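You operate a simulated robot arm through the tools that you are given. There is no shell and no other tool.

You are at the controls of a simulated robot arm. One attempt, no reset.

Task
Wax the dark wood block on the rubber mat.
Fine: load the felt pad on the wax tin and put it back; the block stays on the mat. A coat counts when it lies all over at full strength: go over it till it gets no stronger.
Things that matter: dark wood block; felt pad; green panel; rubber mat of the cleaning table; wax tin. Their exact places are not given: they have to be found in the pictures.

Only the result counts: the job must be done as asked and must still hold three seconds after the hand-in. Knocking over, shifting, dropping, spilling or breaking anything else fails it.

Robot
A 6-joint arm with a two-finger parallel gripper on a trunk, on a base that moves. Base frame: it is fixed to the floor where the robot stands at the start and does not move with it; the origin is under the middle of the robot, x ahead of it, y to its left, z up; the surface under the hand at the start is at about z = 860. Units: mm, degrees, N and s.
With the tool pointing down near the work surface it reaches from about 260 to 680 mm from the robot's upright axis, wherever it stands. Its first joint turns from -166.0 to 166.0 degrees. Places, roughly: green panel (15x11x2 cm) [600, 800, 900]; rubber mat of the cleaning table [500, -100, 900]. Payload 1.57 kg.
The TCP is the grasp point between the finger pads, 30 mm short of the fingertips. In the tool frame z runs along the fingers and y along their closing line. Largest opening 110 mm; finger width 24, thickness 12; the body of the gripper, 48 by 112 mm, starts 78 mm behind the TCP.
Orientation is that of the tool frame in the base frame, as a unit quaternion [x, y, z, w]. With the fingers straight down and closing along the base's y, the tool's x points along the base's -x, its y along +y and its z along -z.

Tools
- The arm moves only by the tool step_arm. Its argument "increments" is one flat list of numbers, 7 for each row, row after row: the shift along the base's x, y, z in units of 25 mm (1.0 is 25 mm), then the turn, a rotation vector about the base's x, y, z in units of 6 degrees (1.0 is 6 degrees), then the finger opening in mm, from 0 to 110. In form: [tx, ty, tz, rx, ry, rz, fingers, tx, ty, tz, rx, ry, rz, fingers, ...]. A call has 1 to 20 rows; each row shifts and turns the commanded pose from where the row before left it. A call with a number of a shift or a turn outside -1 to 1 is refused whole. A row lasts 0.2 s, in which the tool goes at most 50 mm and 8.6 degrees; a call with a longer step from one row to the next is refused whole, and so is a gripper value outside its range. A pose out of reach is approached as far as the arm can. The call stops where the force on the tool passes 40 N (or 10 N more than at its start, if that is more) or the arm is blocked; 0.2 s more then pass. The fingers move at their own pace (about 108 mm/s each) and stop on an object; they squeeze with about 40 N. The grip force told is the motor's: it shows also when the fingers shut on nothing. Time passes only in rows, and 0.2 s behind the last, so rows that do not move let the fingers close. The reply holds the time, the measured pose of the TCP, the force on the tool along the base axes, the opening and the grip force, in the units named above and with some noise, with the torque about the TCP (base axes, N m) and any sound that the robot's microphone picked up.
- Cameras (640 x 400 px; columns grow to the right, rows downward): "scene" is now at [47.9, 137.2, 1668.7]; the picture's right is [-0.05, -1.00, 0.00], its down [-0.85, 0.04, -0.52] and it looks along [0.52, -0.02, -0.85] (base axes); focal length 293 px, centre (320, 200). "wrist" rides on the gripper at [70, 16, -141] in the tool frame; the picture's right is [-0.23, 0.97, 0.00], its down [-0.86, -0.20, -0.48] and it looks along [-0.47, -0.11, 0.88] (tool axes); focal length 222 px, centre (320, 200).
- camera(camera): a new picture of that camera. The clock stands still meanwhile.
- raise_lower(by): moves the trunk up (or, below 0, down) by that many mm; the arm and the scene camera ride with it, the base frame stays. It gives what a move gives, with no picture.
- steer(legs): drives the robot by 1 to 6 legs, each [ahead, left, turn to the left] in mm, mm and degrees, along the robot's own axes; the way and the turn of a leg run together, so that a leg with both is an arc; at most 1500 mm and 180 degrees a leg. The arm and the cameras ride along, it lands a little off, and it stops where it bumps. It gives what a move gives.
- turn_head(pan, tilt): turns the head with the scene camera to pan (to the left, within 120 degrees either way) and tilt (down, from -29 to 69), counted from straight ahead of the robot. It gives what a move gives.
- point_at(camera, pixels): for up to 12 pixels [column, row] of the newest picture of that camera ("zoom" is the newest enlarged one), the place [x, y, z] in the base frame of the surface seen there, good to about 2 mm. The clock stands still meanwhile.
- zoom(camera, box): a new picture of the part [left, top, right, bottom] of that camera's present view, enlarged. The clock stands still meanwhile.
- hand_in(): hands the job in; it is judged then, once.

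Unless the task says otherwise, let go and move clear before handing in.

The tools are called after "Request:" by a JSON object that holds its "fn" and its "kwargs". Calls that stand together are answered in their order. step_arm: Moves the arm, as the interface text tells. Its arguments: {"type":"object","properties":{"increments":{"type":"array","items":{"type":"number"}}},"required":["increments"]} The other tools are called the same way: raise_lower (by) moves the trunk up or down; steer (legs) drives the base; turn_head (pan, tilt) turns the head that bears the scene camera; camera (camera) takes a picture; point_at (camera, pixels) gives the place of the surface under pixels of a picture; zoom (camera, box) takes an enlarged picture of a part of a camera's view; hand_in () hands the job in.

At the start:

```text
t: 0.0
eef_pos: [351.9, 278.2, 1102.1]
orientation: [0.0, 1.0, -0.002, 0.001]
wrist_force: [0.2, -0.4, -0.9]
torque: [0.0, 0.01, 0.03]
finger_gap: 110.0
finger_force: 0.0
trunk travel left (down, up): [-275.0, 315.0]
robot x, y, heading: [-0.1, 0.5, 0.4]
head pan, tilt (commanded): [-2.7, 58.6]
```

scene: 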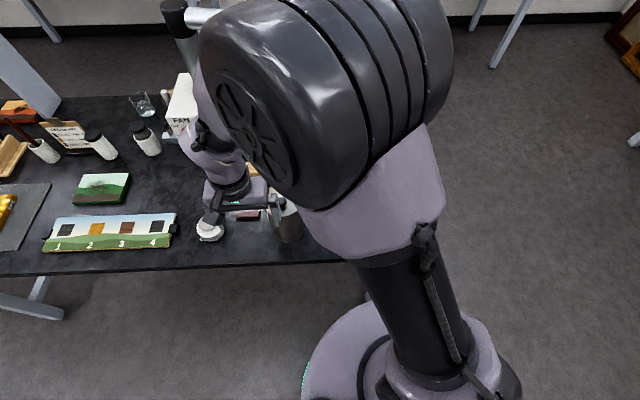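
wrist: 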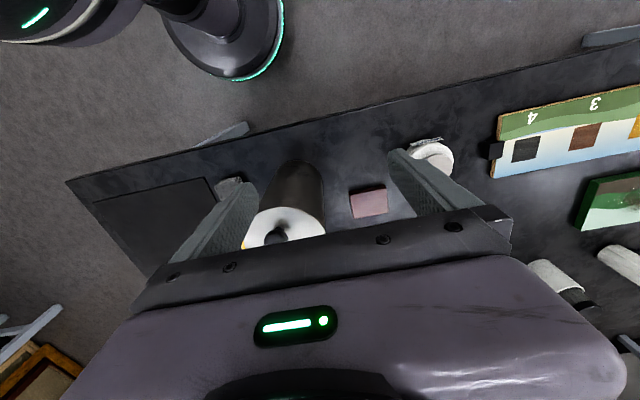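

The scene picture shows a table on the left with a painted board numbered 1–4 near (110,232), a green panel near (102,188), and something near the gripper; the arm hides much of the rest. I'll turn the head to view the table and take a close look.

Request:
{"fn": "turn_head", "kwargs": {"pan": 30, "tilt": 50}}

Request:
{"fn": "camera", "kwargs": {"camera": "scene"}}

Request:
{"fn": "camera", "kwargs": {"camera": "wrist"}}

```text
t: 1.0
eef_pos: [351.5, 277.2, 1102.3]
orientation: [0.0, 1.0, 0.0, 0.001]
wrist_force: [-0.7, 0.0, -0.5]
torque: [0.0, 0.01, -0.01]
finger_gap: 110.0
finger_force: 0.0
trunk travel left (down, up): [-275.0, 315.0]
robot x, y, heading: [1.7, -2.1, -0.4]
head pan, tilt (commanded): [30.0, 50.0]
```

```text
taken
```

scene: 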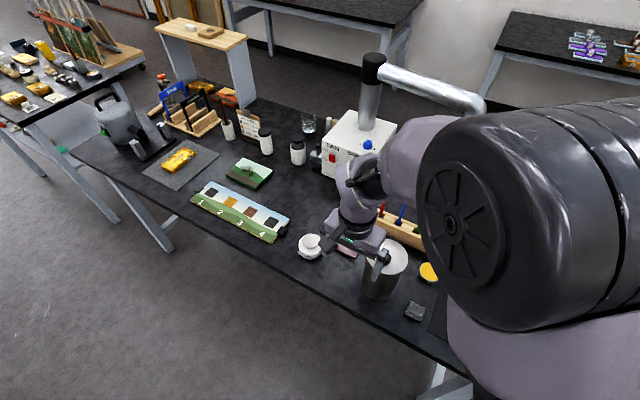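

```text
taken
```

wrist: 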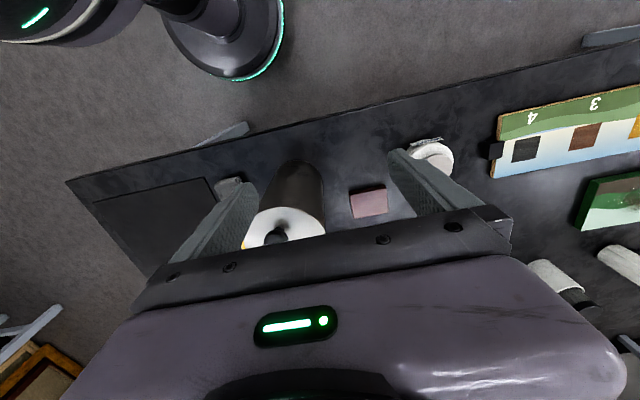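

The scene picture now shows a fume unit at (350,150), a tin-like white-topped cylinder at (383,270), a yellow thing at (428,272), a grey thing at (415,310) and a mat edge at (440,320), partly hidden by the arm. I'll zoom in on these regions.

Request:
{"fn": "zoom", "kwargs": {"camera": "scene", "box": [260, 180, 480, 340]}}

Request:
{"fn": "zoom", "kwargs": {"camera": "scene", "box": [80, 60, 340, 250]}}

Request:
{"fn": "zoom", "kwargs": {"camera": "wrist", "box": [60, 80, 520, 300]}}

```text
2.50 times, centred on (370, 260) of scene
```

zoom: 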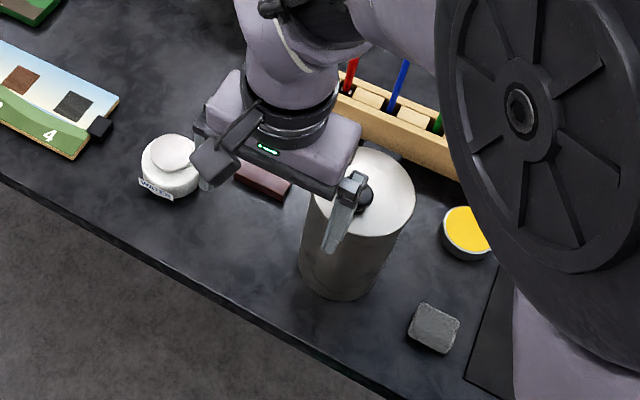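

```text
2.11 times, centred on (210, 155) of scene
```

zoom: 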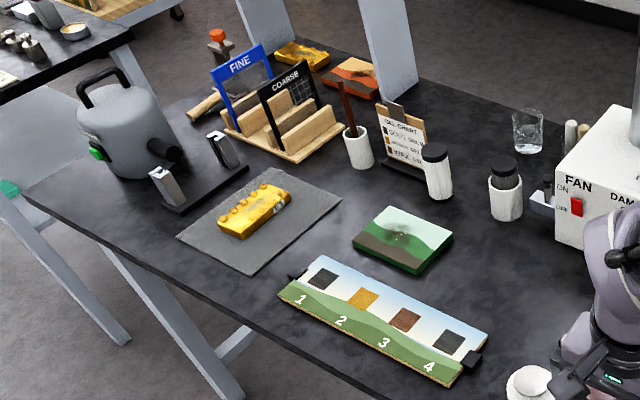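

```text
1.39 times, centred on (290, 190) of wrist
```

zoom: 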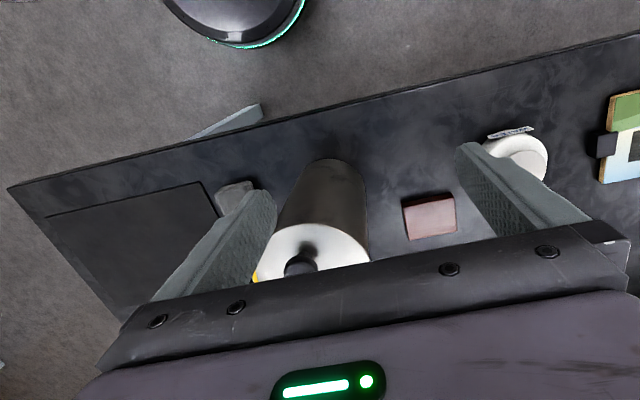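

The cylinder, the white jar, the yellow disc and the grey lump near the mat's edge are now visible; I'll get their places, including the heights of the things around the gripper, before moving the arm.

Request:
{"fn": "camera", "kwargs": {"camera": "scene"}}

Request:
{"fn": "point_at", "kwargs": {"camera": "scene", "pixels": [[395, 260], [428, 272], [415, 308], [310, 242], [347, 252], [440, 320], [370, 70], [440, 95], [345, 130], [248, 172], [400, 325], [240, 215]]}}

```text
taken
```

scene: 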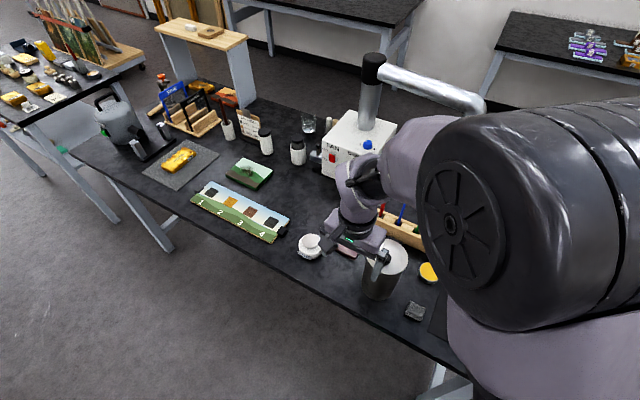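

```text
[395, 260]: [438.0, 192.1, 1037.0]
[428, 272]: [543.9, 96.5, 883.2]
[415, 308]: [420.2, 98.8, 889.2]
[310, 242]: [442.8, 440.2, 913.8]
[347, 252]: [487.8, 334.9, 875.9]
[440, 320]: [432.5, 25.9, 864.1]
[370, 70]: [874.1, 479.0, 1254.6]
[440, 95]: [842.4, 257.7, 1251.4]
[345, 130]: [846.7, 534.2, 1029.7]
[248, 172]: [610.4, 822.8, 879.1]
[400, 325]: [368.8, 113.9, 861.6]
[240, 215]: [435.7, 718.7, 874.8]
```

The yellow disc is at about (544,97,883), the grey lump at (420,99,889), and the mat begins at y<26 with its top at z≈864. I'll raise the arm and swing it to the right above the mat so the wrist camera sees the block.

Request:
{"fn": "step_arm", "kwargs": {"increments": [0, 0, 1, 0, 0, 0, 110, 0, 0, 1, 0, 0, 0, 110, 0, 0, 1, 0, 0, 0, 110, 0, 0, 1, 0, 0, 0, 110, 0, -1, 0, 0, 0, 0, 110, 0, -1, 0, 0, 0, 0, 110, 0, -1, 0, 0, 0, 0, 110, 0, -1, 0, 0, 0, 0, 110, 0, -1, 0, 0, 0, 0, 110, 0, -1, 0, 0, 0, 0, 110, 0, -1, 0, 0, 0, 0, 110, 0, -1, 0, 0, 0, 0, 110]}}

Request:
{"fn": "camera", "kwargs": {"camera": "wrist"}}

Request:
{"fn": "camera", "kwargs": {"camera": "scene"}}

```text
t: 3.6
eef_pos: [353.3, 79.1, 1201.5]
orientation: [0.0, 1.0, -0.001, -0.001]
wrist_force: [0.2, 0.1, 0.0]
torque: [-0.01, -0.02, 0.03]
finger_gap: 110.0
finger_force: 0.0
trunk travel left (down, up): [-275.0, 315.0]
robot x, y, heading: [0.5, -1.8, 0.1]
head pan, tilt (commanded): [30.0, 50.0]
```

```text
taken
```

wrist: 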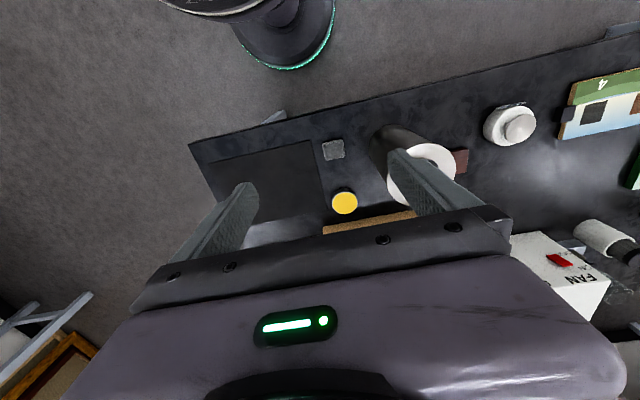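

```text
taken
```

scene: 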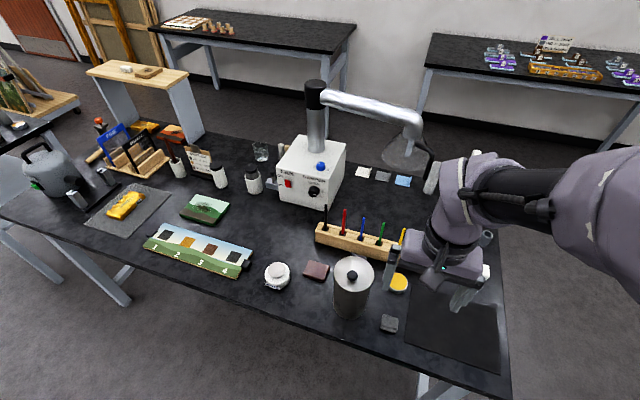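

With the arm swung right, the scene picture shows the mat at (455,325), the yellow disc at (398,283), a grey pad at (389,323), a reddish-brown block at (317,270), and a white pot at (277,275); the mat looks empty from here. I'll zoom in on these.

Request:
{"fn": "zoom", "kwargs": {"camera": "scene", "box": [360, 240, 520, 380]}}

Request:
{"fn": "zoom", "kwargs": {"camera": "scene", "box": [250, 220, 410, 340]}}

Request:
{"fn": "zoom", "kwargs": {"camera": "scene", "box": [270, 140, 450, 260]}}

Request:
{"fn": "zoom", "kwargs": {"camera": "wrist", "box": [180, 90, 500, 270]}}

```text
2.86 times, centred on (440, 310) of scene
```

zoom: 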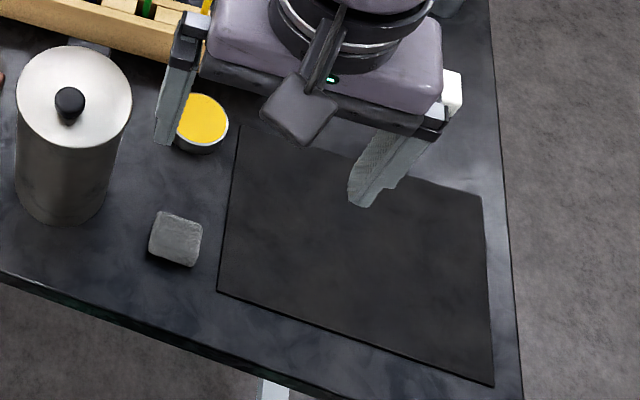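

```text
3.33 times, centred on (330, 280) of scene
```

zoom: 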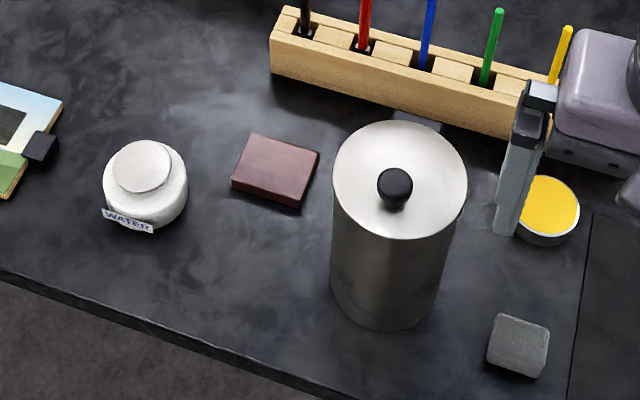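

```text
3.33 times, centred on (360, 200) of scene
```

zoom: 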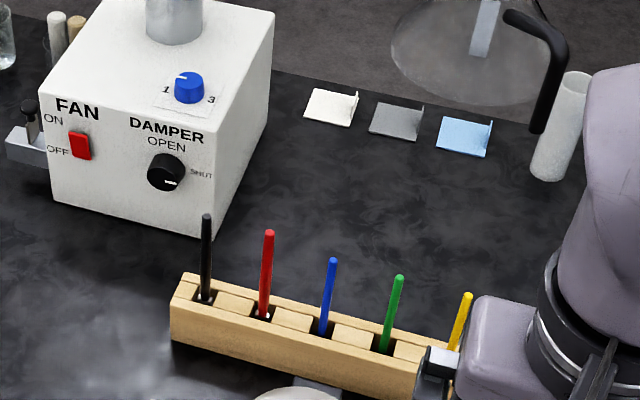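

```text
2.00 times, centred on (340, 180) of wrist
```

zoom: 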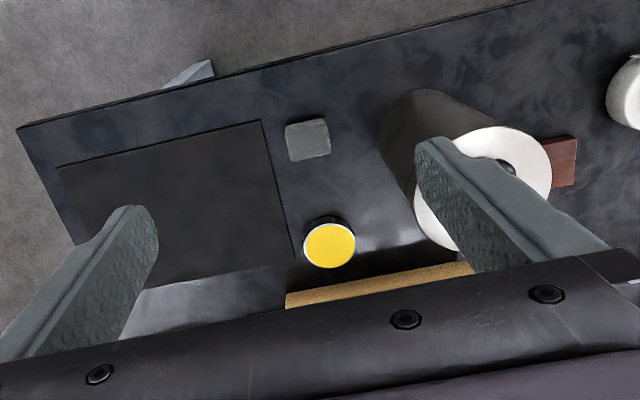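

The mat is empty; the reddish-brown block at zoom (275,170) beside the steel can looks like the dark wood block, the open yellow disc the wax tin, the grey pad the felt. Before deciding I'll survey the rest for other candidates.

Request:
{"fn": "turn_head", "kwargs": {"pan": -40, "tilt": 45}}

Request:
{"fn": "camera", "kwargs": {"camera": "scene"}}

Request:
{"fn": "turn_head", "kwargs": {"pan": 60, "tilt": 40}}

Request:
{"fn": "camera", "kwargs": {"camera": "scene"}}

Request:
{"fn": "turn_head", "kwargs": {"pan": 20, "tilt": 20}}

Request:
{"fn": "camera", "kwargs": {"camera": "scene"}}

```text
t: 5.0
eef_pos: [353.5, 79.6, 1201.6]
orientation: [0.0, 1.0, -0.001, -0.001]
wrist_force: [-0.2, -0.7, 0.6]
torque: [0.01, 0.01, -0.02]
finger_gap: 109.7
finger_force: 0.1
trunk travel left (down, up): [-275.0, 315.0]
robot x, y, heading: [0.6, 1.1, -0.1]
head pan, tilt (commanded): [-40.0, 45.0]
```

```text
taken
```

scene: 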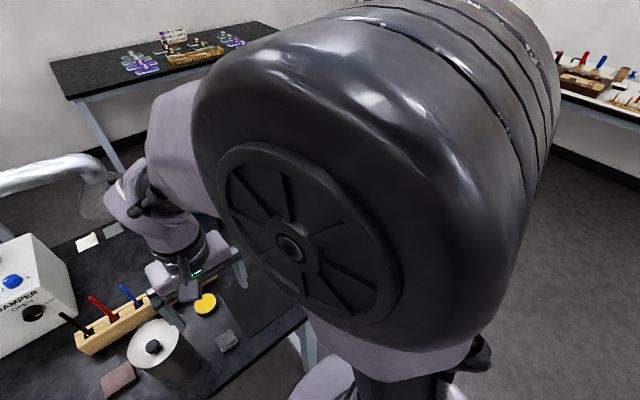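

```text
t: 6.8
eef_pos: [353.9, 79.9, 1201.6]
orientation: [0.0, 1.0, 0.0, 0.0]
wrist_force: [0.2, 0.8, -0.6]
torque: [0.01, -0.01, 0.0]
finger_gap: 109.9
finger_force: 0.1
trunk travel left (down, up): [-275.0, 315.0]
robot x, y, heading: [3.0, 1.0, -0.1]
head pan, tilt (commanded): [60.0, 40.0]
```

```text
taken
```

scene: 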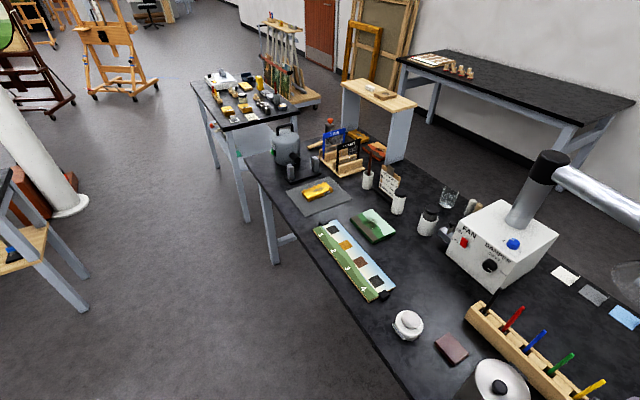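

```text
t: 7.8
eef_pos: [353.6, 79.2, 1201.2]
orientation: [-0.001, 1.0, 0.0, 0.0]
wrist_force: [-0.4, 0.0, 0.0]
torque: [0.0, -0.03, 0.01]
finger_gap: 110.2
finger_force: 0.0
trunk travel left (down, up): [-275.0, 315.0]
robot x, y, heading: [0.6, -0.4, 0.1]
head pan, tilt (commanded): [20.0, 20.0]
```

```text
taken
```

scene: 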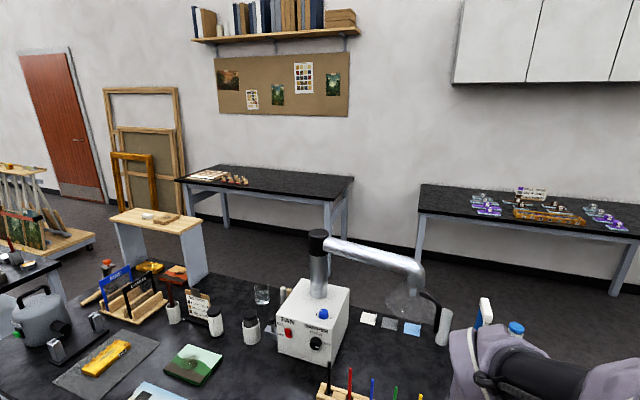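

Nothing else looks like a loose dark wood block: the block at about (488,335) is the one, and it has to go to the empty mat. I'll move the arm back out of the line and look down at this end of the table to measure.

Request:
{"fn": "turn_head", "kwargs": {"pan": 10, "tilt": 58}}

Request:
{"fn": "camera", "kwargs": {"camera": "scene"}}

Request:
{"fn": "camera", "kwargs": {"camera": "wrist"}}

```text
t: 8.9
eef_pos: [353.3, 79.3, 1200.7]
orientation: [0.0, 1.0, 0.001, -0.001]
wrist_force: [0.5, -0.6, -0.5]
torque: [-0.02, 0.0, 0.02]
finger_gap: 109.9
finger_force: 0.0
trunk travel left (down, up): [-275.0, 315.0]
robot x, y, heading: [0.3, 3.9, -0.0]
head pan, tilt (commanded): [10.0, 58.0]
```

```text
taken
```

scene: 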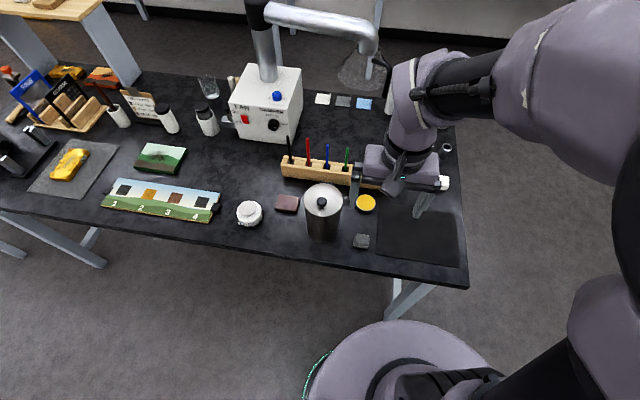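

```text
taken
```

wrist: 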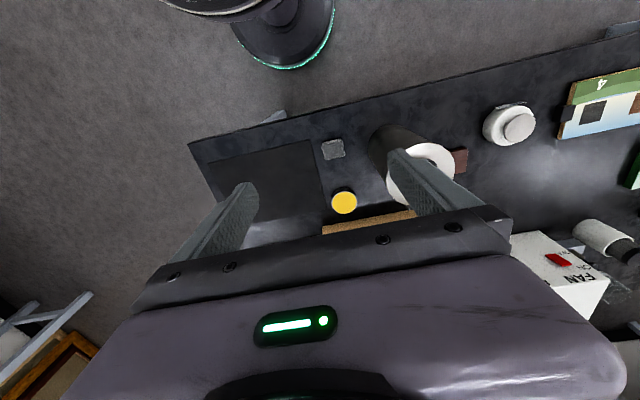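

The block is at (287,203), the can at (322,210), the tin at (366,203), the pad at (361,241) and the mat at (420,230). I'll zoom to get corner points.

Request:
{"fn": "zoom", "kwargs": {"camera": "scene", "box": [260, 175, 356, 250]}}

```text
5.33 times, centred on (308, 212) of scene
```

zoom: 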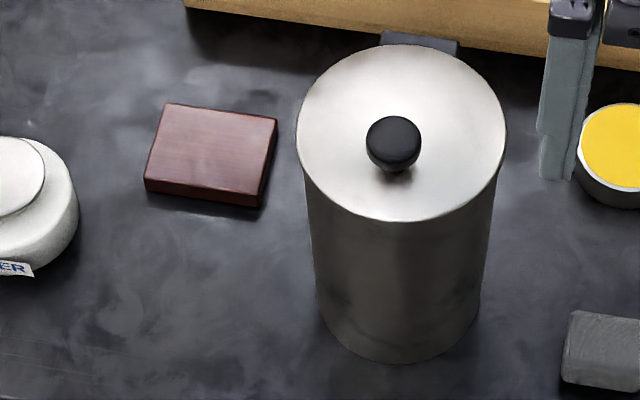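

Request:
{"fn": "point_at", "kwargs": {"camera": "zoom", "pixels": [[168, 107], [274, 122], [259, 194], [148, 182], [215, 150], [146, 190], [255, 206], [205, 260], [312, 90], [490, 130], [395, 215], [400, 50]]}}

Request:
{"fn": "zoom", "kwargs": {"camera": "scene", "box": [340, 175, 480, 275]}}

```text
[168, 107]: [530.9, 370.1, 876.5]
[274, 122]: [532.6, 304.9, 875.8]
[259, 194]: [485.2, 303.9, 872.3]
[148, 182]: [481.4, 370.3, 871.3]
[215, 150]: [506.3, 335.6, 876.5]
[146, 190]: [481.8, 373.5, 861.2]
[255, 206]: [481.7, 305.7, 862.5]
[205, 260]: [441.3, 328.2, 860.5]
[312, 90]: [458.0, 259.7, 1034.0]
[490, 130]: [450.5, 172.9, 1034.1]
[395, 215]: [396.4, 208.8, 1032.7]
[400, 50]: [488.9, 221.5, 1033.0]
```

```text
4.00 times, centred on (410, 225) of scene
```

zoom: 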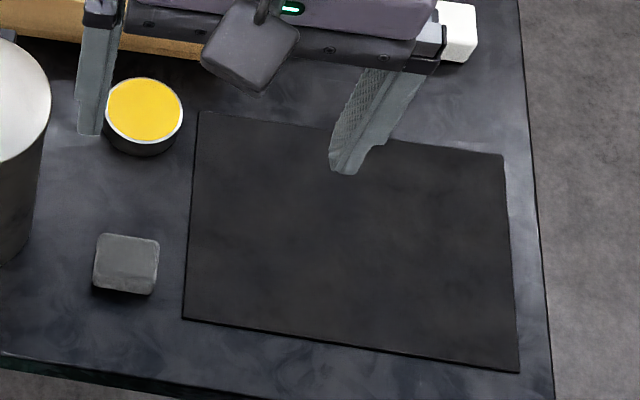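

The block's top corners give x 482–532, y 304–371, top z≈876.5 on a table at 860.5; the can (top 1034) is centred near (443,216) with a radius about 46. Now the points for the tin, the pad, the mat corners and the rack.

Request:
{"fn": "point_at", "kwargs": {"camera": "zoom", "pixels": [[200, 114], [503, 157], [517, 370], [184, 318], [145, 112], [110, 110], [180, 115], [145, 80], [145, 138], [145, 150], [350, 250], [220, 350]]}}

Request:
{"fn": "point_at", "kwargs": {"camera": "zoom", "pixels": [[100, 237], [157, 243], [150, 268], [96, 262], [126, 252], [93, 284], [152, 292], [126, 275], [60, 300], [60, 20], [170, 40], [525, 100]]}}

Request:
{"fn": "point_at", "kwargs": {"camera": "scene", "pixels": [[285, 160], [283, 172], [350, 172], [345, 185], [290, 140], [308, 142], [345, 160], [250, 212], [380, 60], [215, 205], [327, 147], [293, 200]]}}

```text
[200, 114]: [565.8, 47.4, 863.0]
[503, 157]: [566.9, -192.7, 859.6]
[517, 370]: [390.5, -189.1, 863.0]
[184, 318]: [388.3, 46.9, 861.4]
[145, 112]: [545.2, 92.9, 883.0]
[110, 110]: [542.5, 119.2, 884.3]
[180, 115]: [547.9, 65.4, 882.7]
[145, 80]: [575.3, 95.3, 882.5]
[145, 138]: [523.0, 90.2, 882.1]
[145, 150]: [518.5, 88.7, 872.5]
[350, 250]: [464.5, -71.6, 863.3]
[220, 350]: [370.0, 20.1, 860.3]
```

```text
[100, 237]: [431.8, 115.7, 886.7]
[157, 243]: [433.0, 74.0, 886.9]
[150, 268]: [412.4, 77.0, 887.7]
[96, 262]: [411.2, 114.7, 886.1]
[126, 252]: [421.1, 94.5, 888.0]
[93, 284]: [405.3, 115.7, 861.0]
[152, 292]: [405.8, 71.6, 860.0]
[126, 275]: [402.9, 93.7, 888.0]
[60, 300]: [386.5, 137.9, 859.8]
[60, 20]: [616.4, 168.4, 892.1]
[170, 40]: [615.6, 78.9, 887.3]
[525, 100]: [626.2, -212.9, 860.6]
```

```text
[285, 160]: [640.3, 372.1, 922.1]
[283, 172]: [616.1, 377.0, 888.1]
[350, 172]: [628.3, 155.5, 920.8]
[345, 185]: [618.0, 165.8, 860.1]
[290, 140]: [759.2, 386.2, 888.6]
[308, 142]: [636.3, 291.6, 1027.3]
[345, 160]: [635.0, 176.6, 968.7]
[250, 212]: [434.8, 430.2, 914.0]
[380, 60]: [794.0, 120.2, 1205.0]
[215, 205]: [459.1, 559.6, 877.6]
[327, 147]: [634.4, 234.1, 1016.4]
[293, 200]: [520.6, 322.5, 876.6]
```

Sizes are clear now: pad about 34x42x28 mm at (419,94), wax tin centre about (548,92) with its top at 883, mat x 389–566 and y −190–47 at z≈863, rack front at x≈616. I'll travel high over the can to above the block at (507,337.5) and come down part of the way.

Request:
{"fn": "step_arm", "kwargs": {"increments": [0.5125, 0.8607, 0, 0, 0, 0, 110, 0.5125, 0.8607, 0, 0, 0, 0, 110, 0.5125, 0.8607, 0, 0, 0, 0, 110, 0.5125, 0.8607, 0, 0, 0, 0, 110, 0.5125, 0.8607, 0, 0, 0, 0, 110, 0.5125, 0.8607, 0, 0, 0, 0, 110, 0.5125, 0.8607, 0, 0, 0, 0, 110, 0.5125, 0.8607, 0, 0, 0, 0, 110, 0.5125, 0.8607, 0, 0, 0, 0, 110, 0.5125, 0.8607, 0, 0, 0, 0, 110, 0.5125, 0.8607, 0, 0, 0, 0, 110, 0.5125, 0.8607, 0, 0, 0, 0, 110, 0, 0, -1, 0, 0, 0, 110, 0, 0, -1, 0, 0, 0, 110, 0, 0, -1, 0, 0, 0, 110, 0, 0, -1, 0, 0, 0, 110]}}

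Request:
{"fn": "camera", "kwargs": {"camera": "wrist"}}

Request:
{"fn": "camera", "kwargs": {"camera": "scene"}}

```text
t: 12.3
eef_pos: [505.6, 334.1, 1102.6]
orientation: [0.0, 1.0, -0.001, 0.0]
wrist_force: [-0.8, 0.3, -0.6]
torque: [0.03, 0.02, 0.03]
finger_gap: 110.3
finger_force: 0.0
trunk travel left (down, up): [-275.0, 315.0]
robot x, y, heading: [-4.3, 1.2, 0.2]
head pan, tilt (commanded): [10.0, 58.0]
```

```text
taken
```

wrist: 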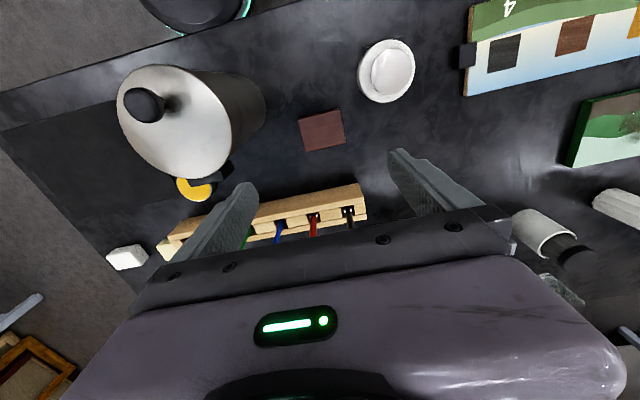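

```text
taken
```

scene: 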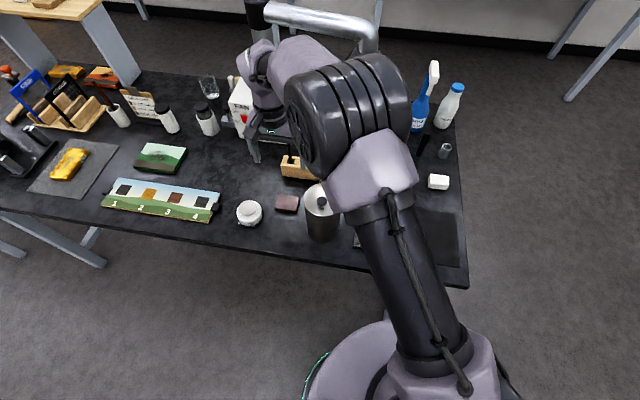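

With the arm here, the picture reveals new things at the right end: a blue bottle at (420,110), a white bottle at (448,105), a small grey cup at (445,150) and a white block at (438,182). I need to tell which one is the felt pad, so I'll zoom in.

Request:
{"fn": "zoom", "kwargs": {"camera": "scene", "box": [390, 50, 480, 210]}}

Request:
{"fn": "zoom", "kwargs": {"camera": "wrist", "box": [80, 160, 240, 280]}}

Request:
{"fn": "zoom", "kwargs": {"camera": "wrist", "box": [240, 20, 480, 200]}}

Request:
{"fn": "point_at", "kwargs": {"camera": "scene", "pixels": [[438, 180], [420, 110], [448, 105], [445, 150]]}}

```text
2.50 times, centred on (435, 130) of scene
```

zoom: 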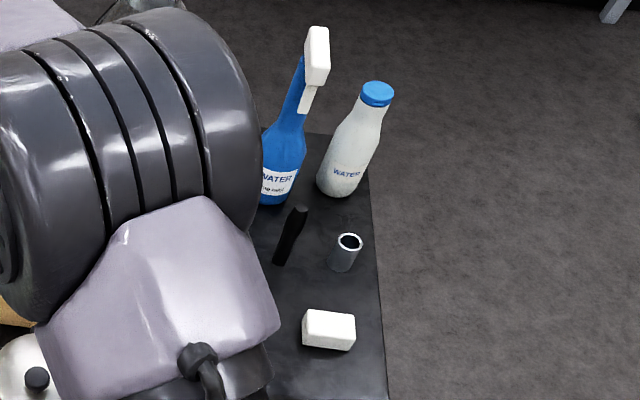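

```text
3.33 times, centred on (160, 220) of wrist
```

zoom: 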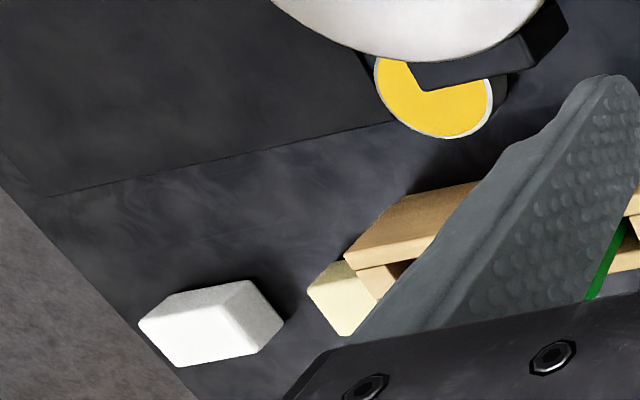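

```text
2.22 times, centred on (360, 110) of wrist
```

zoom: 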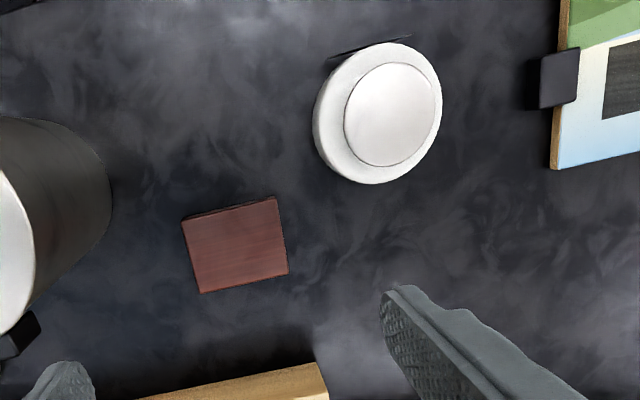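

```text
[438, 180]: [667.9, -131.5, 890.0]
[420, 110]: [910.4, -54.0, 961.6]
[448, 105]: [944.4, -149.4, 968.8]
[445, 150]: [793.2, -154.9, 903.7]
```

There's also a cream piece at the end of the rack (wrist zoom (345,300)), so I'll tell the pad apart later with closer views. For now I'll check the block's corners from the wrist camera before descending.

Request:
{"fn": "point_at", "kwargs": {"camera": "wrist", "pixels": [[299, 121], [340, 110], [345, 143], [306, 151], [322, 130], [390, 70], [250, 100], [205, 115], [415, 165]]}}

Request:
{"fn": "step_arm", "kwargs": {"increments": [0, 0, -1, 0, 0, 0, 110, 0, 0, -1, 0, 0, 0, 110, 0, 0, -1, 0, 0, 0, 110, 0, 0, 0, 0, 0, 0, 110]}}

Request:
{"fn": "camera", "kwargs": {"camera": "wrist"}}

```text
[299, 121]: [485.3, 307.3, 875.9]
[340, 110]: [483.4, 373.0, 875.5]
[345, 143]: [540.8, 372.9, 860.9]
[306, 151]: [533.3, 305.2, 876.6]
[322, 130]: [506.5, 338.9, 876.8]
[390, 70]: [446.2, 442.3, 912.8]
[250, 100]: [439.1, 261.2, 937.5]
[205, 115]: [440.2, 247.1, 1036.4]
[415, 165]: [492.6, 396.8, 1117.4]
```

```text
t: 13.3
eef_pos: [503.9, 335.9, 1027.9]
orientation: [-0.001, 1.0, 0.001, 0.0]
wrist_force: [-0.4, -0.2, 0.6]
torque: [0.01, -0.03, -0.01]
finger_gap: 110.2
finger_force: 0.0
trunk travel left (down, up): [-275.0, 315.0]
robot x, y, heading: [3.2, -2.3, 0.1]
head pan, tilt (commanded): [10.0, 58.0]
```

```text
taken
```

wrist: 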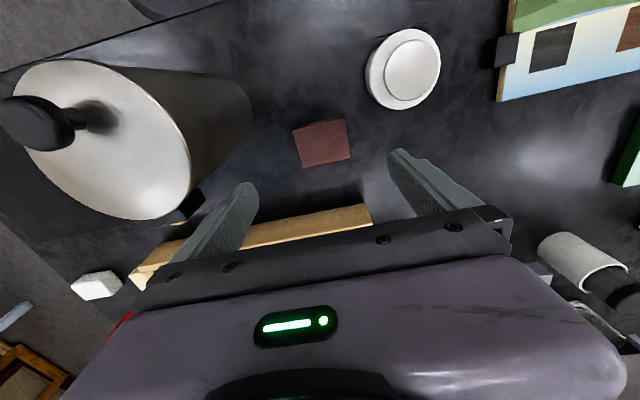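

The wrist points agree: block centre ≈ (507.5,338.3). I'll shift by a few mm and go down to z≈893, so the tips stay about 2.5 mm above the table.

Request:
{"fn": "step_arm", "kwargs": {"increments": [0.14, 0.09, -1, 0, 0, 0, 110, 0, 0, -1, 0, 0, 0, 110, 0, 0, -1, 0, 0, 0, 110, 0, 0, -1, 0, 0, 0, 110, 0, 0, -0.8, 0, 0, 0, 110, 0, 0, -0.4, 0, 0, 0, 110, 0, 0, 0, 0, 0, 0, 110]}}

Request:
{"fn": "camera", "kwargs": {"camera": "wrist"}}

Request:
{"fn": "camera", "kwargs": {"camera": "scene"}}

```text
t: 14.9
eef_pos: [508.0, 337.4, 896.6]
orientation: [0.0, 1.0, 0.0, -0.001]
wrist_force: [-0.3, -0.2, -0.3]
torque: [0.01, -0.03, 0.02]
finger_gap: 110.1
finger_force: 0.1
trunk travel left (down, up): [-275.0, 315.0]
robot x, y, heading: [1.0, -3.5, 0.2]
head pan, tilt (commanded): [10.0, 58.0]
```

```text
taken
```

wrist: 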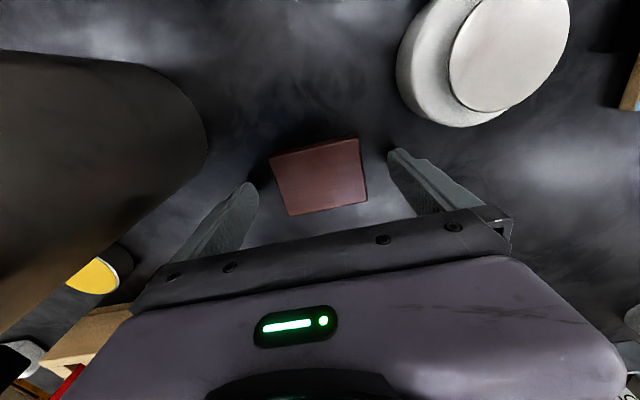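

```text
taken
```

scene: 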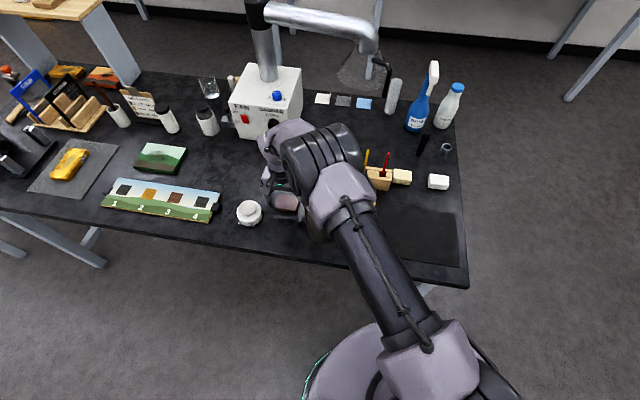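

The fingers straddle the block at (320,175) in the wrist picture with nothing touched. I'll lower 3 mm and close.

Request:
{"fn": "step_arm", "kwargs": {"increments": [0, 0, -0.12, 0, 0, 0, 110, 0, 0, 0, 0, 0, 0, 50, 0, 0, 0, 0, 0, 0, 50, 0, 0, 0, 0, 0, 0, 50, 0, 0, 0, 0, 0, 0, 50]}}

Request:
{"fn": "zoom", "kwargs": {"camera": "scene", "box": [370, 130, 470, 210]}}

Request:
{"fn": "camera", "kwargs": {"camera": "wrist"}}

```text
t: 16.1
eef_pos: [509.9, 337.5, 894.1]
orientation: [0.0, 1.0, 0.0, 0.0]
wrist_force: [0.1, 1.1, 2.0]
torque: [-0.05, -0.02, 0.05]
finger_gap: 68.7
finger_force: 40.0
trunk travel left (down, up): [-275.0, 315.0]
robot x, y, heading: [0.8, -1.8, -0.2]
head pan, tilt (commanded): [10.0, 58.0]
```

```text
5.00 times, centred on (420, 170) of scene
```

zoom: 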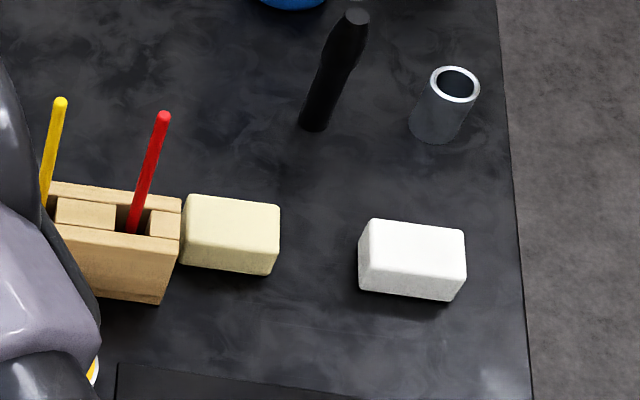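

```text
taken
```

wrist: 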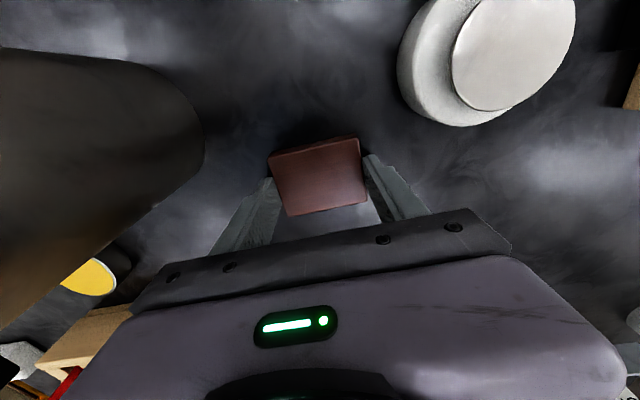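

The block is gripped (opening 68.7, grip 40 N). The scene zoom shows a cream sponge and a white sponge at the far end — the grey cloth-like pad by the tin remains the likely felt. I'll lift the block straight up and carry it high over the can toward the mat centre.

Request:
{"fn": "step_arm", "kwargs": {"increments": [0, 0, 0.3, 0, 0, 0, 50, 0, 0, 0.8, 0, 0, 0, 50, 0, 0, 1, 0, 0, 0, 50, 0, 0, 1, 0, 0, 0, 50, 0, 0, 1, 0, 0, 0, 50, 0, 0, 1, 0, 0, 0, 50, 0, 0, 1, 0, 0, 0, 50, 0, 0, 1, 0, 0, 0, 50, 0, 0, 1, 0, 0, 0, 50, 0, 0, 1, 0, 0, 0, 50, 0, 0, 0.8, 0, 0, 0, 50, 0, 0, 0, 0, 0, 0, 50]}}

Request:
{"fn": "camera", "kwargs": {"camera": "wrist"}}

Request:
{"fn": "camera", "kwargs": {"camera": "scene"}}

```text
t: 18.7
eef_pos: [509.9, 337.7, 1140.3]
orientation: [0.0, 1.0, -0.001, 0.0]
wrist_force: [-0.8, -1.0, -0.2]
torque: [0.02, 0.04, -0.01]
finger_gap: 69.0
finger_force: 40.1
trunk travel left (down, up): [-275.0, 315.0]
robot x, y, heading: [0.1, -2.6, 0.1]
head pan, tilt (commanded): [10.0, 58.0]
```

```text
taken
```

wrist: 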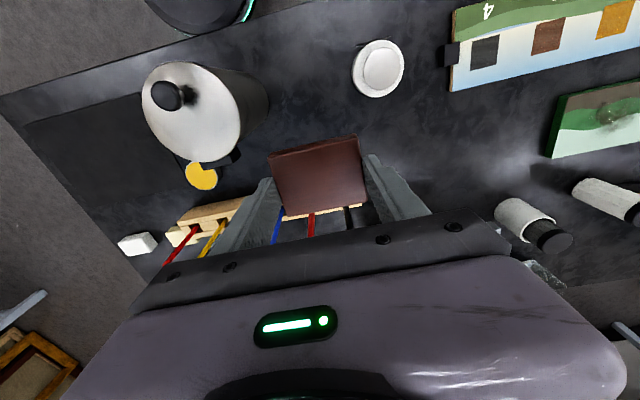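

```text
taken
```

scene: 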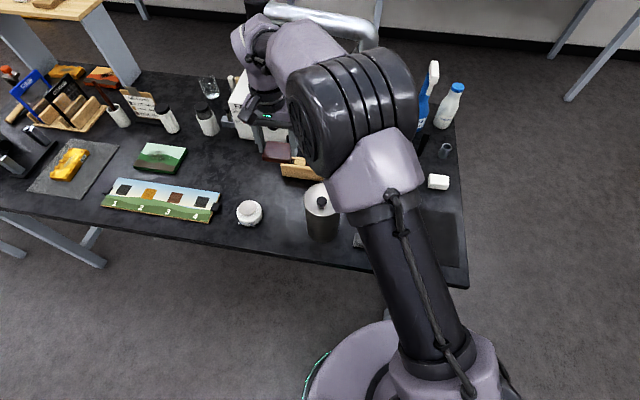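

The block hangs level between the fingers, well above the can's knob. I'll carry it across to above the mat centre (478,−72).

Request:
{"fn": "step_arm", "kwargs": {"increments": [-0.0753, -0.5, 0, 0, 0, 0, 50, -0.0753, -0.964, 0, 0, 0, 0, 50, -0.0753, -0.964, 0, 0, 0, 0, 50, -0.0753, -0.964, 0, 0, 0, 0, 50, -0.0753, -0.964, 0, 0, 0, 0, 50, -0.0753, -0.964, 0, 0, 0, 0, 50, -0.0753, -0.964, 0, 0, 0, 0, 50, -0.0753, -0.964, 0, 0, 0, 0, 50, -0.0753, -0.964, 0, 0, 0, 0, 50, -0.0753, -0.964, 0, 0, 0, 0, 50, -0.0753, -0.964, 0, 0, 0, 0, 50, -0.0753, -0.964, 0, 0, 0, 0, 50, -0.0753, -0.964, 0, 0, 0, 0, 50, -0.0753, -0.964, 0, 0, 0, 0, 50, -0.0753, -0.964, 0, 0, 0, 0, 50, -0.0753, -0.964, 0, 0, 0, 0, 50, -0.0753, -0.964, 0, 0, 0, 0, 50, 0, -0.464, 0, 0, 0, 0, 50, 0, 0, 0, 0, 0, 0, 50]}}

Request:
{"fn": "camera", "kwargs": {"camera": "wrist"}}

Request:
{"fn": "camera", "kwargs": {"camera": "scene"}}

```text
t: 22.7
eef_pos: [477.0, -72.0, 1142.9]
orientation: [0.0, 1.0, 0.0, 0.0]
wrist_force: [0.7, 0.5, -1.0]
torque: [0.0, -0.01, 0.0]
finger_gap: 69.1
finger_force: 39.9
trunk travel left (down, up): [-275.0, 315.0]
robot x, y, heading: [-0.3, -2.0, 0.0]
head pan, tilt (commanded): [10.0, 58.0]
```

```text
taken
```

wrist: 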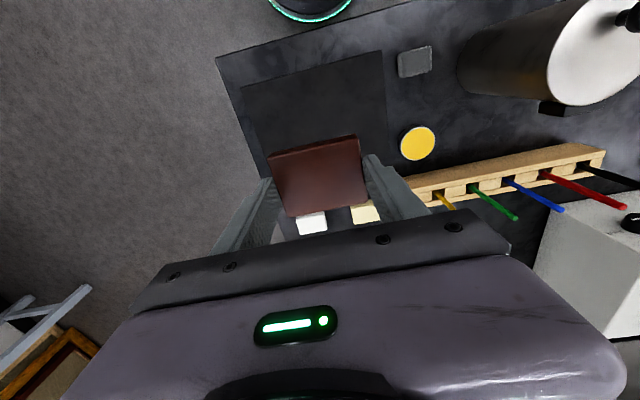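

```text
taken
```

scene: 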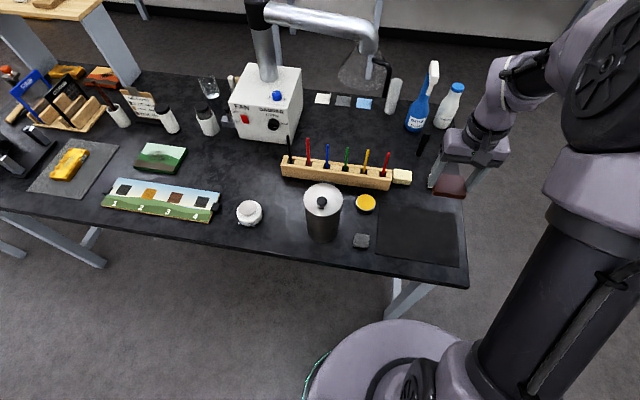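

The block hangs over the mat and the rest of the table is in clear view. I'll zoom on the tin and the grey pad before setting the block down.

Request:
{"fn": "zoom", "kwargs": {"camera": "scene", "box": [335, 180, 395, 260]}}

Request:
{"fn": "zoom", "kwargs": {"camera": "wrist", "box": [370, 30, 470, 180]}}

Request:
{"fn": "zoom", "kwargs": {"camera": "scene", "box": [100, 70, 260, 220]}}

```text
5.00 times, centred on (365, 220) of scene
```

zoom: 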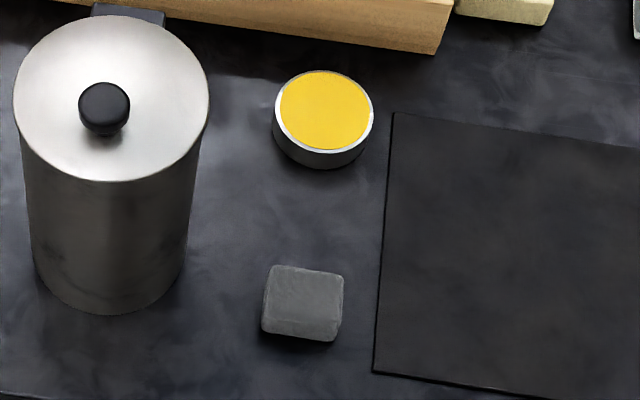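

```text
2.67 times, centred on (420, 105) of wrist
```

zoom: 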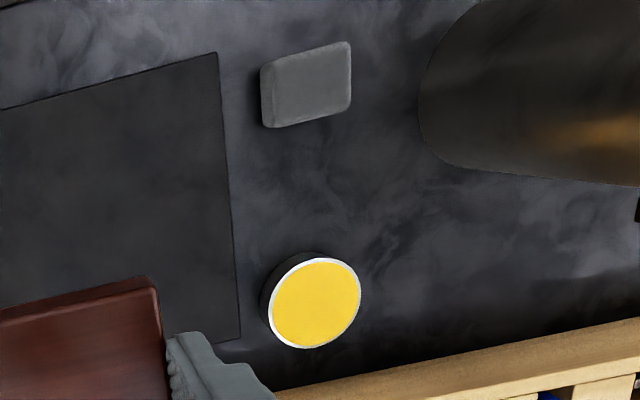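

```text
2.67 times, centred on (180, 145) of scene
```

zoom: 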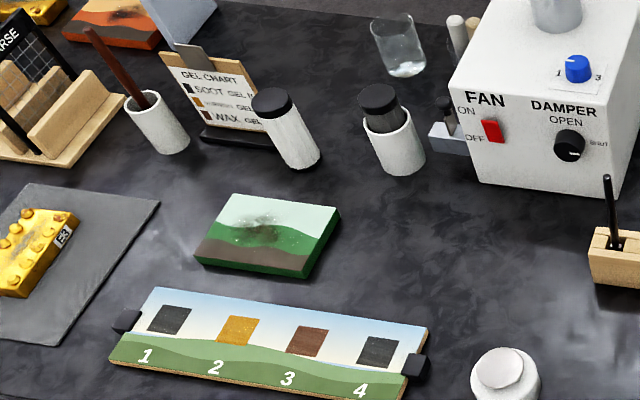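

The grey block has a felt-like surface and sits next to the yellow wax tin, so that is the pad. I'll refresh its place from this clear picture and lower the block to just above the mat.

Request:
{"fn": "zoom", "kwargs": {"camera": "scene", "box": [335, 180, 395, 260]}}

Request:
{"fn": "point_at", "kwargs": {"camera": "zoom", "pixels": [[275, 272], [340, 278], [334, 305], [268, 300], [305, 290], [265, 325], [338, 335], [324, 74], [324, 147], [279, 108], [369, 112], [324, 112]]}}

Request:
{"fn": "step_arm", "kwargs": {"increments": [0, 0, -0.5, 0, 0, 0, 50, 0, 0, -1, 0, 0, 0, 50, 0, 0, -1, 0, 0, 0, 50, 0, 0, -1, 0, 0, 0, 50, 0, 0, -1, 0, 0, 0, 50, 0, 0, -1, 0, 0, 0, 50, 0, 0, -1, 0, 0, 0, 50, 0, 0, -1, 0, 0, 0, 50, 0, 0, -1, 0, 0, 0, 50, 0, 0, -0.7, 0, 0, 0, 50, 0, 0, -0.3, 0, 0, 0, 50, 0, 0, 0, 0, 0, 0, 50]}}

Request:
{"fn": "camera", "kwargs": {"camera": "wrist"}}

Request:
{"fn": "camera", "kwargs": {"camera": "scene"}}

```text
5.00 times, centred on (365, 220) of scene
```

zoom: 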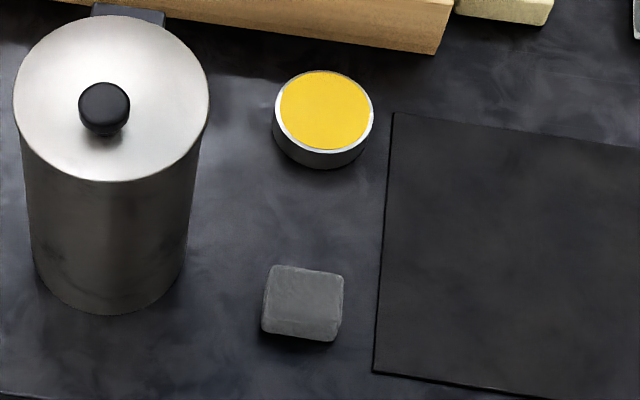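

```text
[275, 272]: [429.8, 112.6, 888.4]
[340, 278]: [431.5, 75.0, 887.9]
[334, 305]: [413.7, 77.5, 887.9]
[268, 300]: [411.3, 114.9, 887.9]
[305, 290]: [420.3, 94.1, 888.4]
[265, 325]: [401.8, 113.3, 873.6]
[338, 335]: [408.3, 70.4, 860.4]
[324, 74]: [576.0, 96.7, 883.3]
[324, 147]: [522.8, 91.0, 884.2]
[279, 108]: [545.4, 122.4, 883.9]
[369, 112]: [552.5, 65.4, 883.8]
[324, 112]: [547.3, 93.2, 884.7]
```

```text
t: 25.3
eef_pos: [478.1, -71.4, 905.2]
orientation: [0.0, 1.0, 0.0, 0.0]
wrist_force: [0.0, 0.2, 0.4]
torque: [-0.02, 0.01, 0.01]
finger_gap: 68.7
finger_force: 39.8
trunk travel left (down, up): [-275.0, 315.0]
robot x, y, heading: [-0.7, 0.0, -0.1]
head pan, tilt (commanded): [10.0, 58.0]
```

```text
taken
```

wrist: 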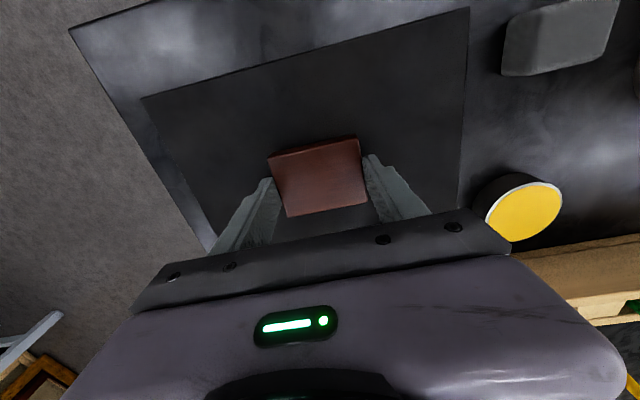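

```text
taken
```

scene: 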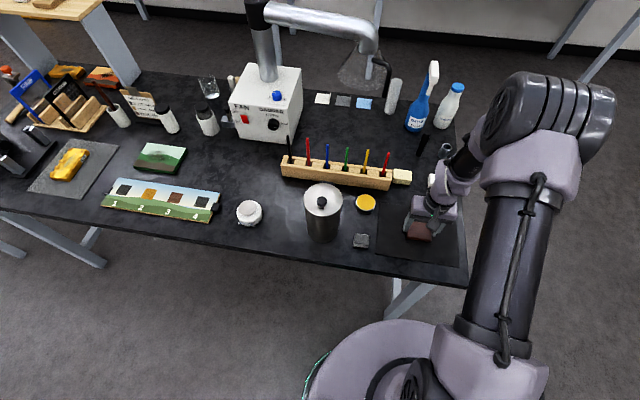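

The block is about 8 mm above the mat. I'll lower in small steps until the force shows contact.

Request:
{"fn": "step_arm", "kwargs": {"increments": [0, 0, -0.12, 0, 0, 0, 50, 0, 0, -0.08, 0, 0, 0, 50, 0, 0, -0.08, 0, 0, 0, 50, 0, 0, 0, 0, 0, 0, 50]}}

```text
t: 26.3
eef_pos: [477.5, -71.3, 897.1]
orientation: [0.001, 1.0, 0.0, 0.0]
wrist_force: [0.3, -0.9, -1.0]
torque: [0.0, 0.0, 0.0]
finger_gap: 69.0
finger_force: 39.4
trunk travel left (down, up): [-275.0, 315.0]
robot x, y, heading: [-0.1, 1.1, -0.0]
head pan, tilt (commanded): [10.0, 58.0]
```

No contact force yet at z=897.1. I'll go on in 1 mm steps.

Request:
{"fn": "step_arm", "kwargs": {"increments": [0, 0, -0.04, 0, 0, 0, 50, 0, 0, -0.04, 0, 0, 0, 50, 0, 0, 0, 0, 0, 0, 50]}}

```text
t: 27.1
eef_pos: [477.1, -71.2, 896.8]
orientation: [0.001, 1.0, 0.0, 0.002]
wrist_force: [1.7, -0.9, 33.8]
torque: [0.0, 0.38, -0.02]
finger_gap: 69.0
finger_force: 40.1
trunk travel left (down, up): [-275.0, 315.0]
robot x, y, heading: [2.0, 2.5, -0.2]
head pan, tilt (commanded): [10.0, 58.0]
```

Contact: 33.8 N up at z≈896.8, so the block is on the mat and the arm is stiff. I'll ease up 1.5 mm to relieve it and open the fingers.

Request:
{"fn": "step_arm", "kwargs": {"increments": [0, 0, -0.0, 0, 0, 0, 50, 0, 0, 0.06, 0, 0, 0, 50, 0, 0, 0, 0, 0, 0, 74, 0, 0, 0, 0, 0, 0, 90, 0, 0, 0, 0, 0, 0, 90]}}

Request:
{"fn": "camera", "kwargs": {"camera": "wrist"}}

```text
t: 28.3
eef_pos: [477.3, -72.2, 896.7]
orientation: [0.0, 1.0, -0.001, 0.0]
wrist_force: [-0.8, -0.2, 1.1]
torque: [-0.03, 0.03, -0.02]
finger_gap: 90.0
finger_force: 0.1
trunk travel left (down, up): [-275.0, 315.0]
robot x, y, heading: [6.9, -0.6, -0.1]
head pan, tilt (commanded): [10.0, 58.0]
```

```text
taken
```

wrist: 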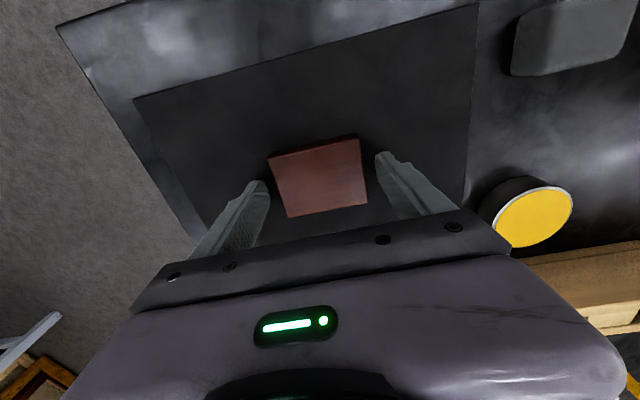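

The block lies free on the mat. I'll rise about 115 mm and move over the grey pad at (419,94) with the fingers at 75 mm.

Request:
{"fn": "step_arm", "kwargs": {"increments": [0, 0, 0.3, 0, 0, 0, 90, 0, 0, 0.9, 0, 0, 0, 90, 0, 0, 1, 0, 0, 0, 90, 0, 0, 1, 0, 0, 0, 90, 0, 0, 1, 0, 0, 0, 90, 0, 0, 0.5, 0, 0, 0, 90, -0.333, 0.949, 0, 0, 0, 0, 75, -0.333, 0.949, 0, 0, 0, 0, 75, -0.333, 0.949, 0, 0, 0, 0, 75, -0.333, 0.949, 0, 0, 0, 0, 75, -0.333, 0.949, 0, 0, 0, 0, 75, -0.333, 0.949, 0, 0, 0, 0, 75, -0.333, 0.949, 0, 0, 0, 0, 75, 0, 0, 0, 0, 0, 0, 75]}}

Request:
{"fn": "camera", "kwargs": {"camera": "wrist"}}

Request:
{"fn": "camera", "kwargs": {"camera": "scene"}}

```text
t: 31.3
eef_pos: [419.2, 94.0, 1013.4]
orientation: [0.0, 1.0, 0.0, 0.0]
wrist_force: [-0.2, 0.1, 0.2]
torque: [0.03, -0.01, 0.03]
finger_gap: 75.0
finger_force: 0.0
trunk travel left (down, up): [-275.0, 315.0]
robot x, y, heading: [-2.2, -0.6, -0.2]
head pan, tilt (commanded): [10.0, 58.0]
```

```text
taken
```

wrist: 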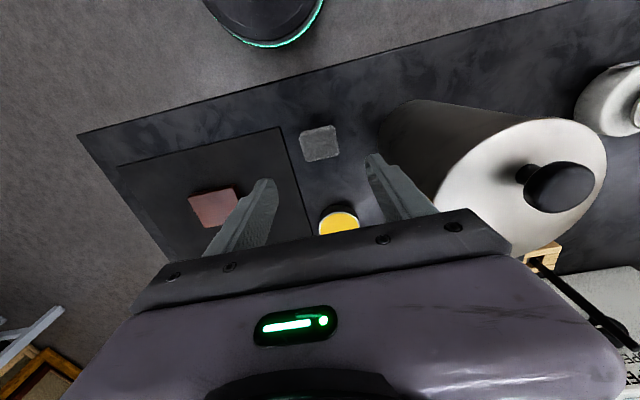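

```text
taken
```

scene: 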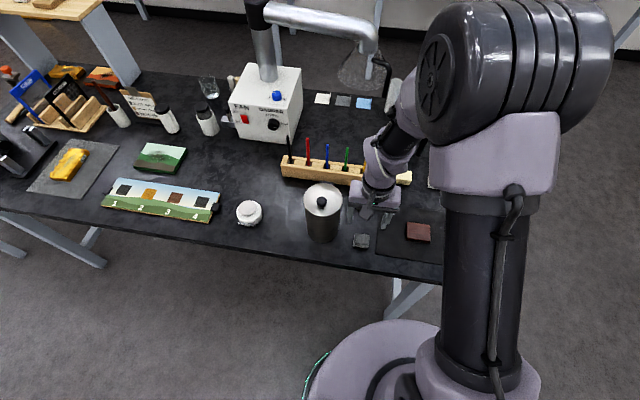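

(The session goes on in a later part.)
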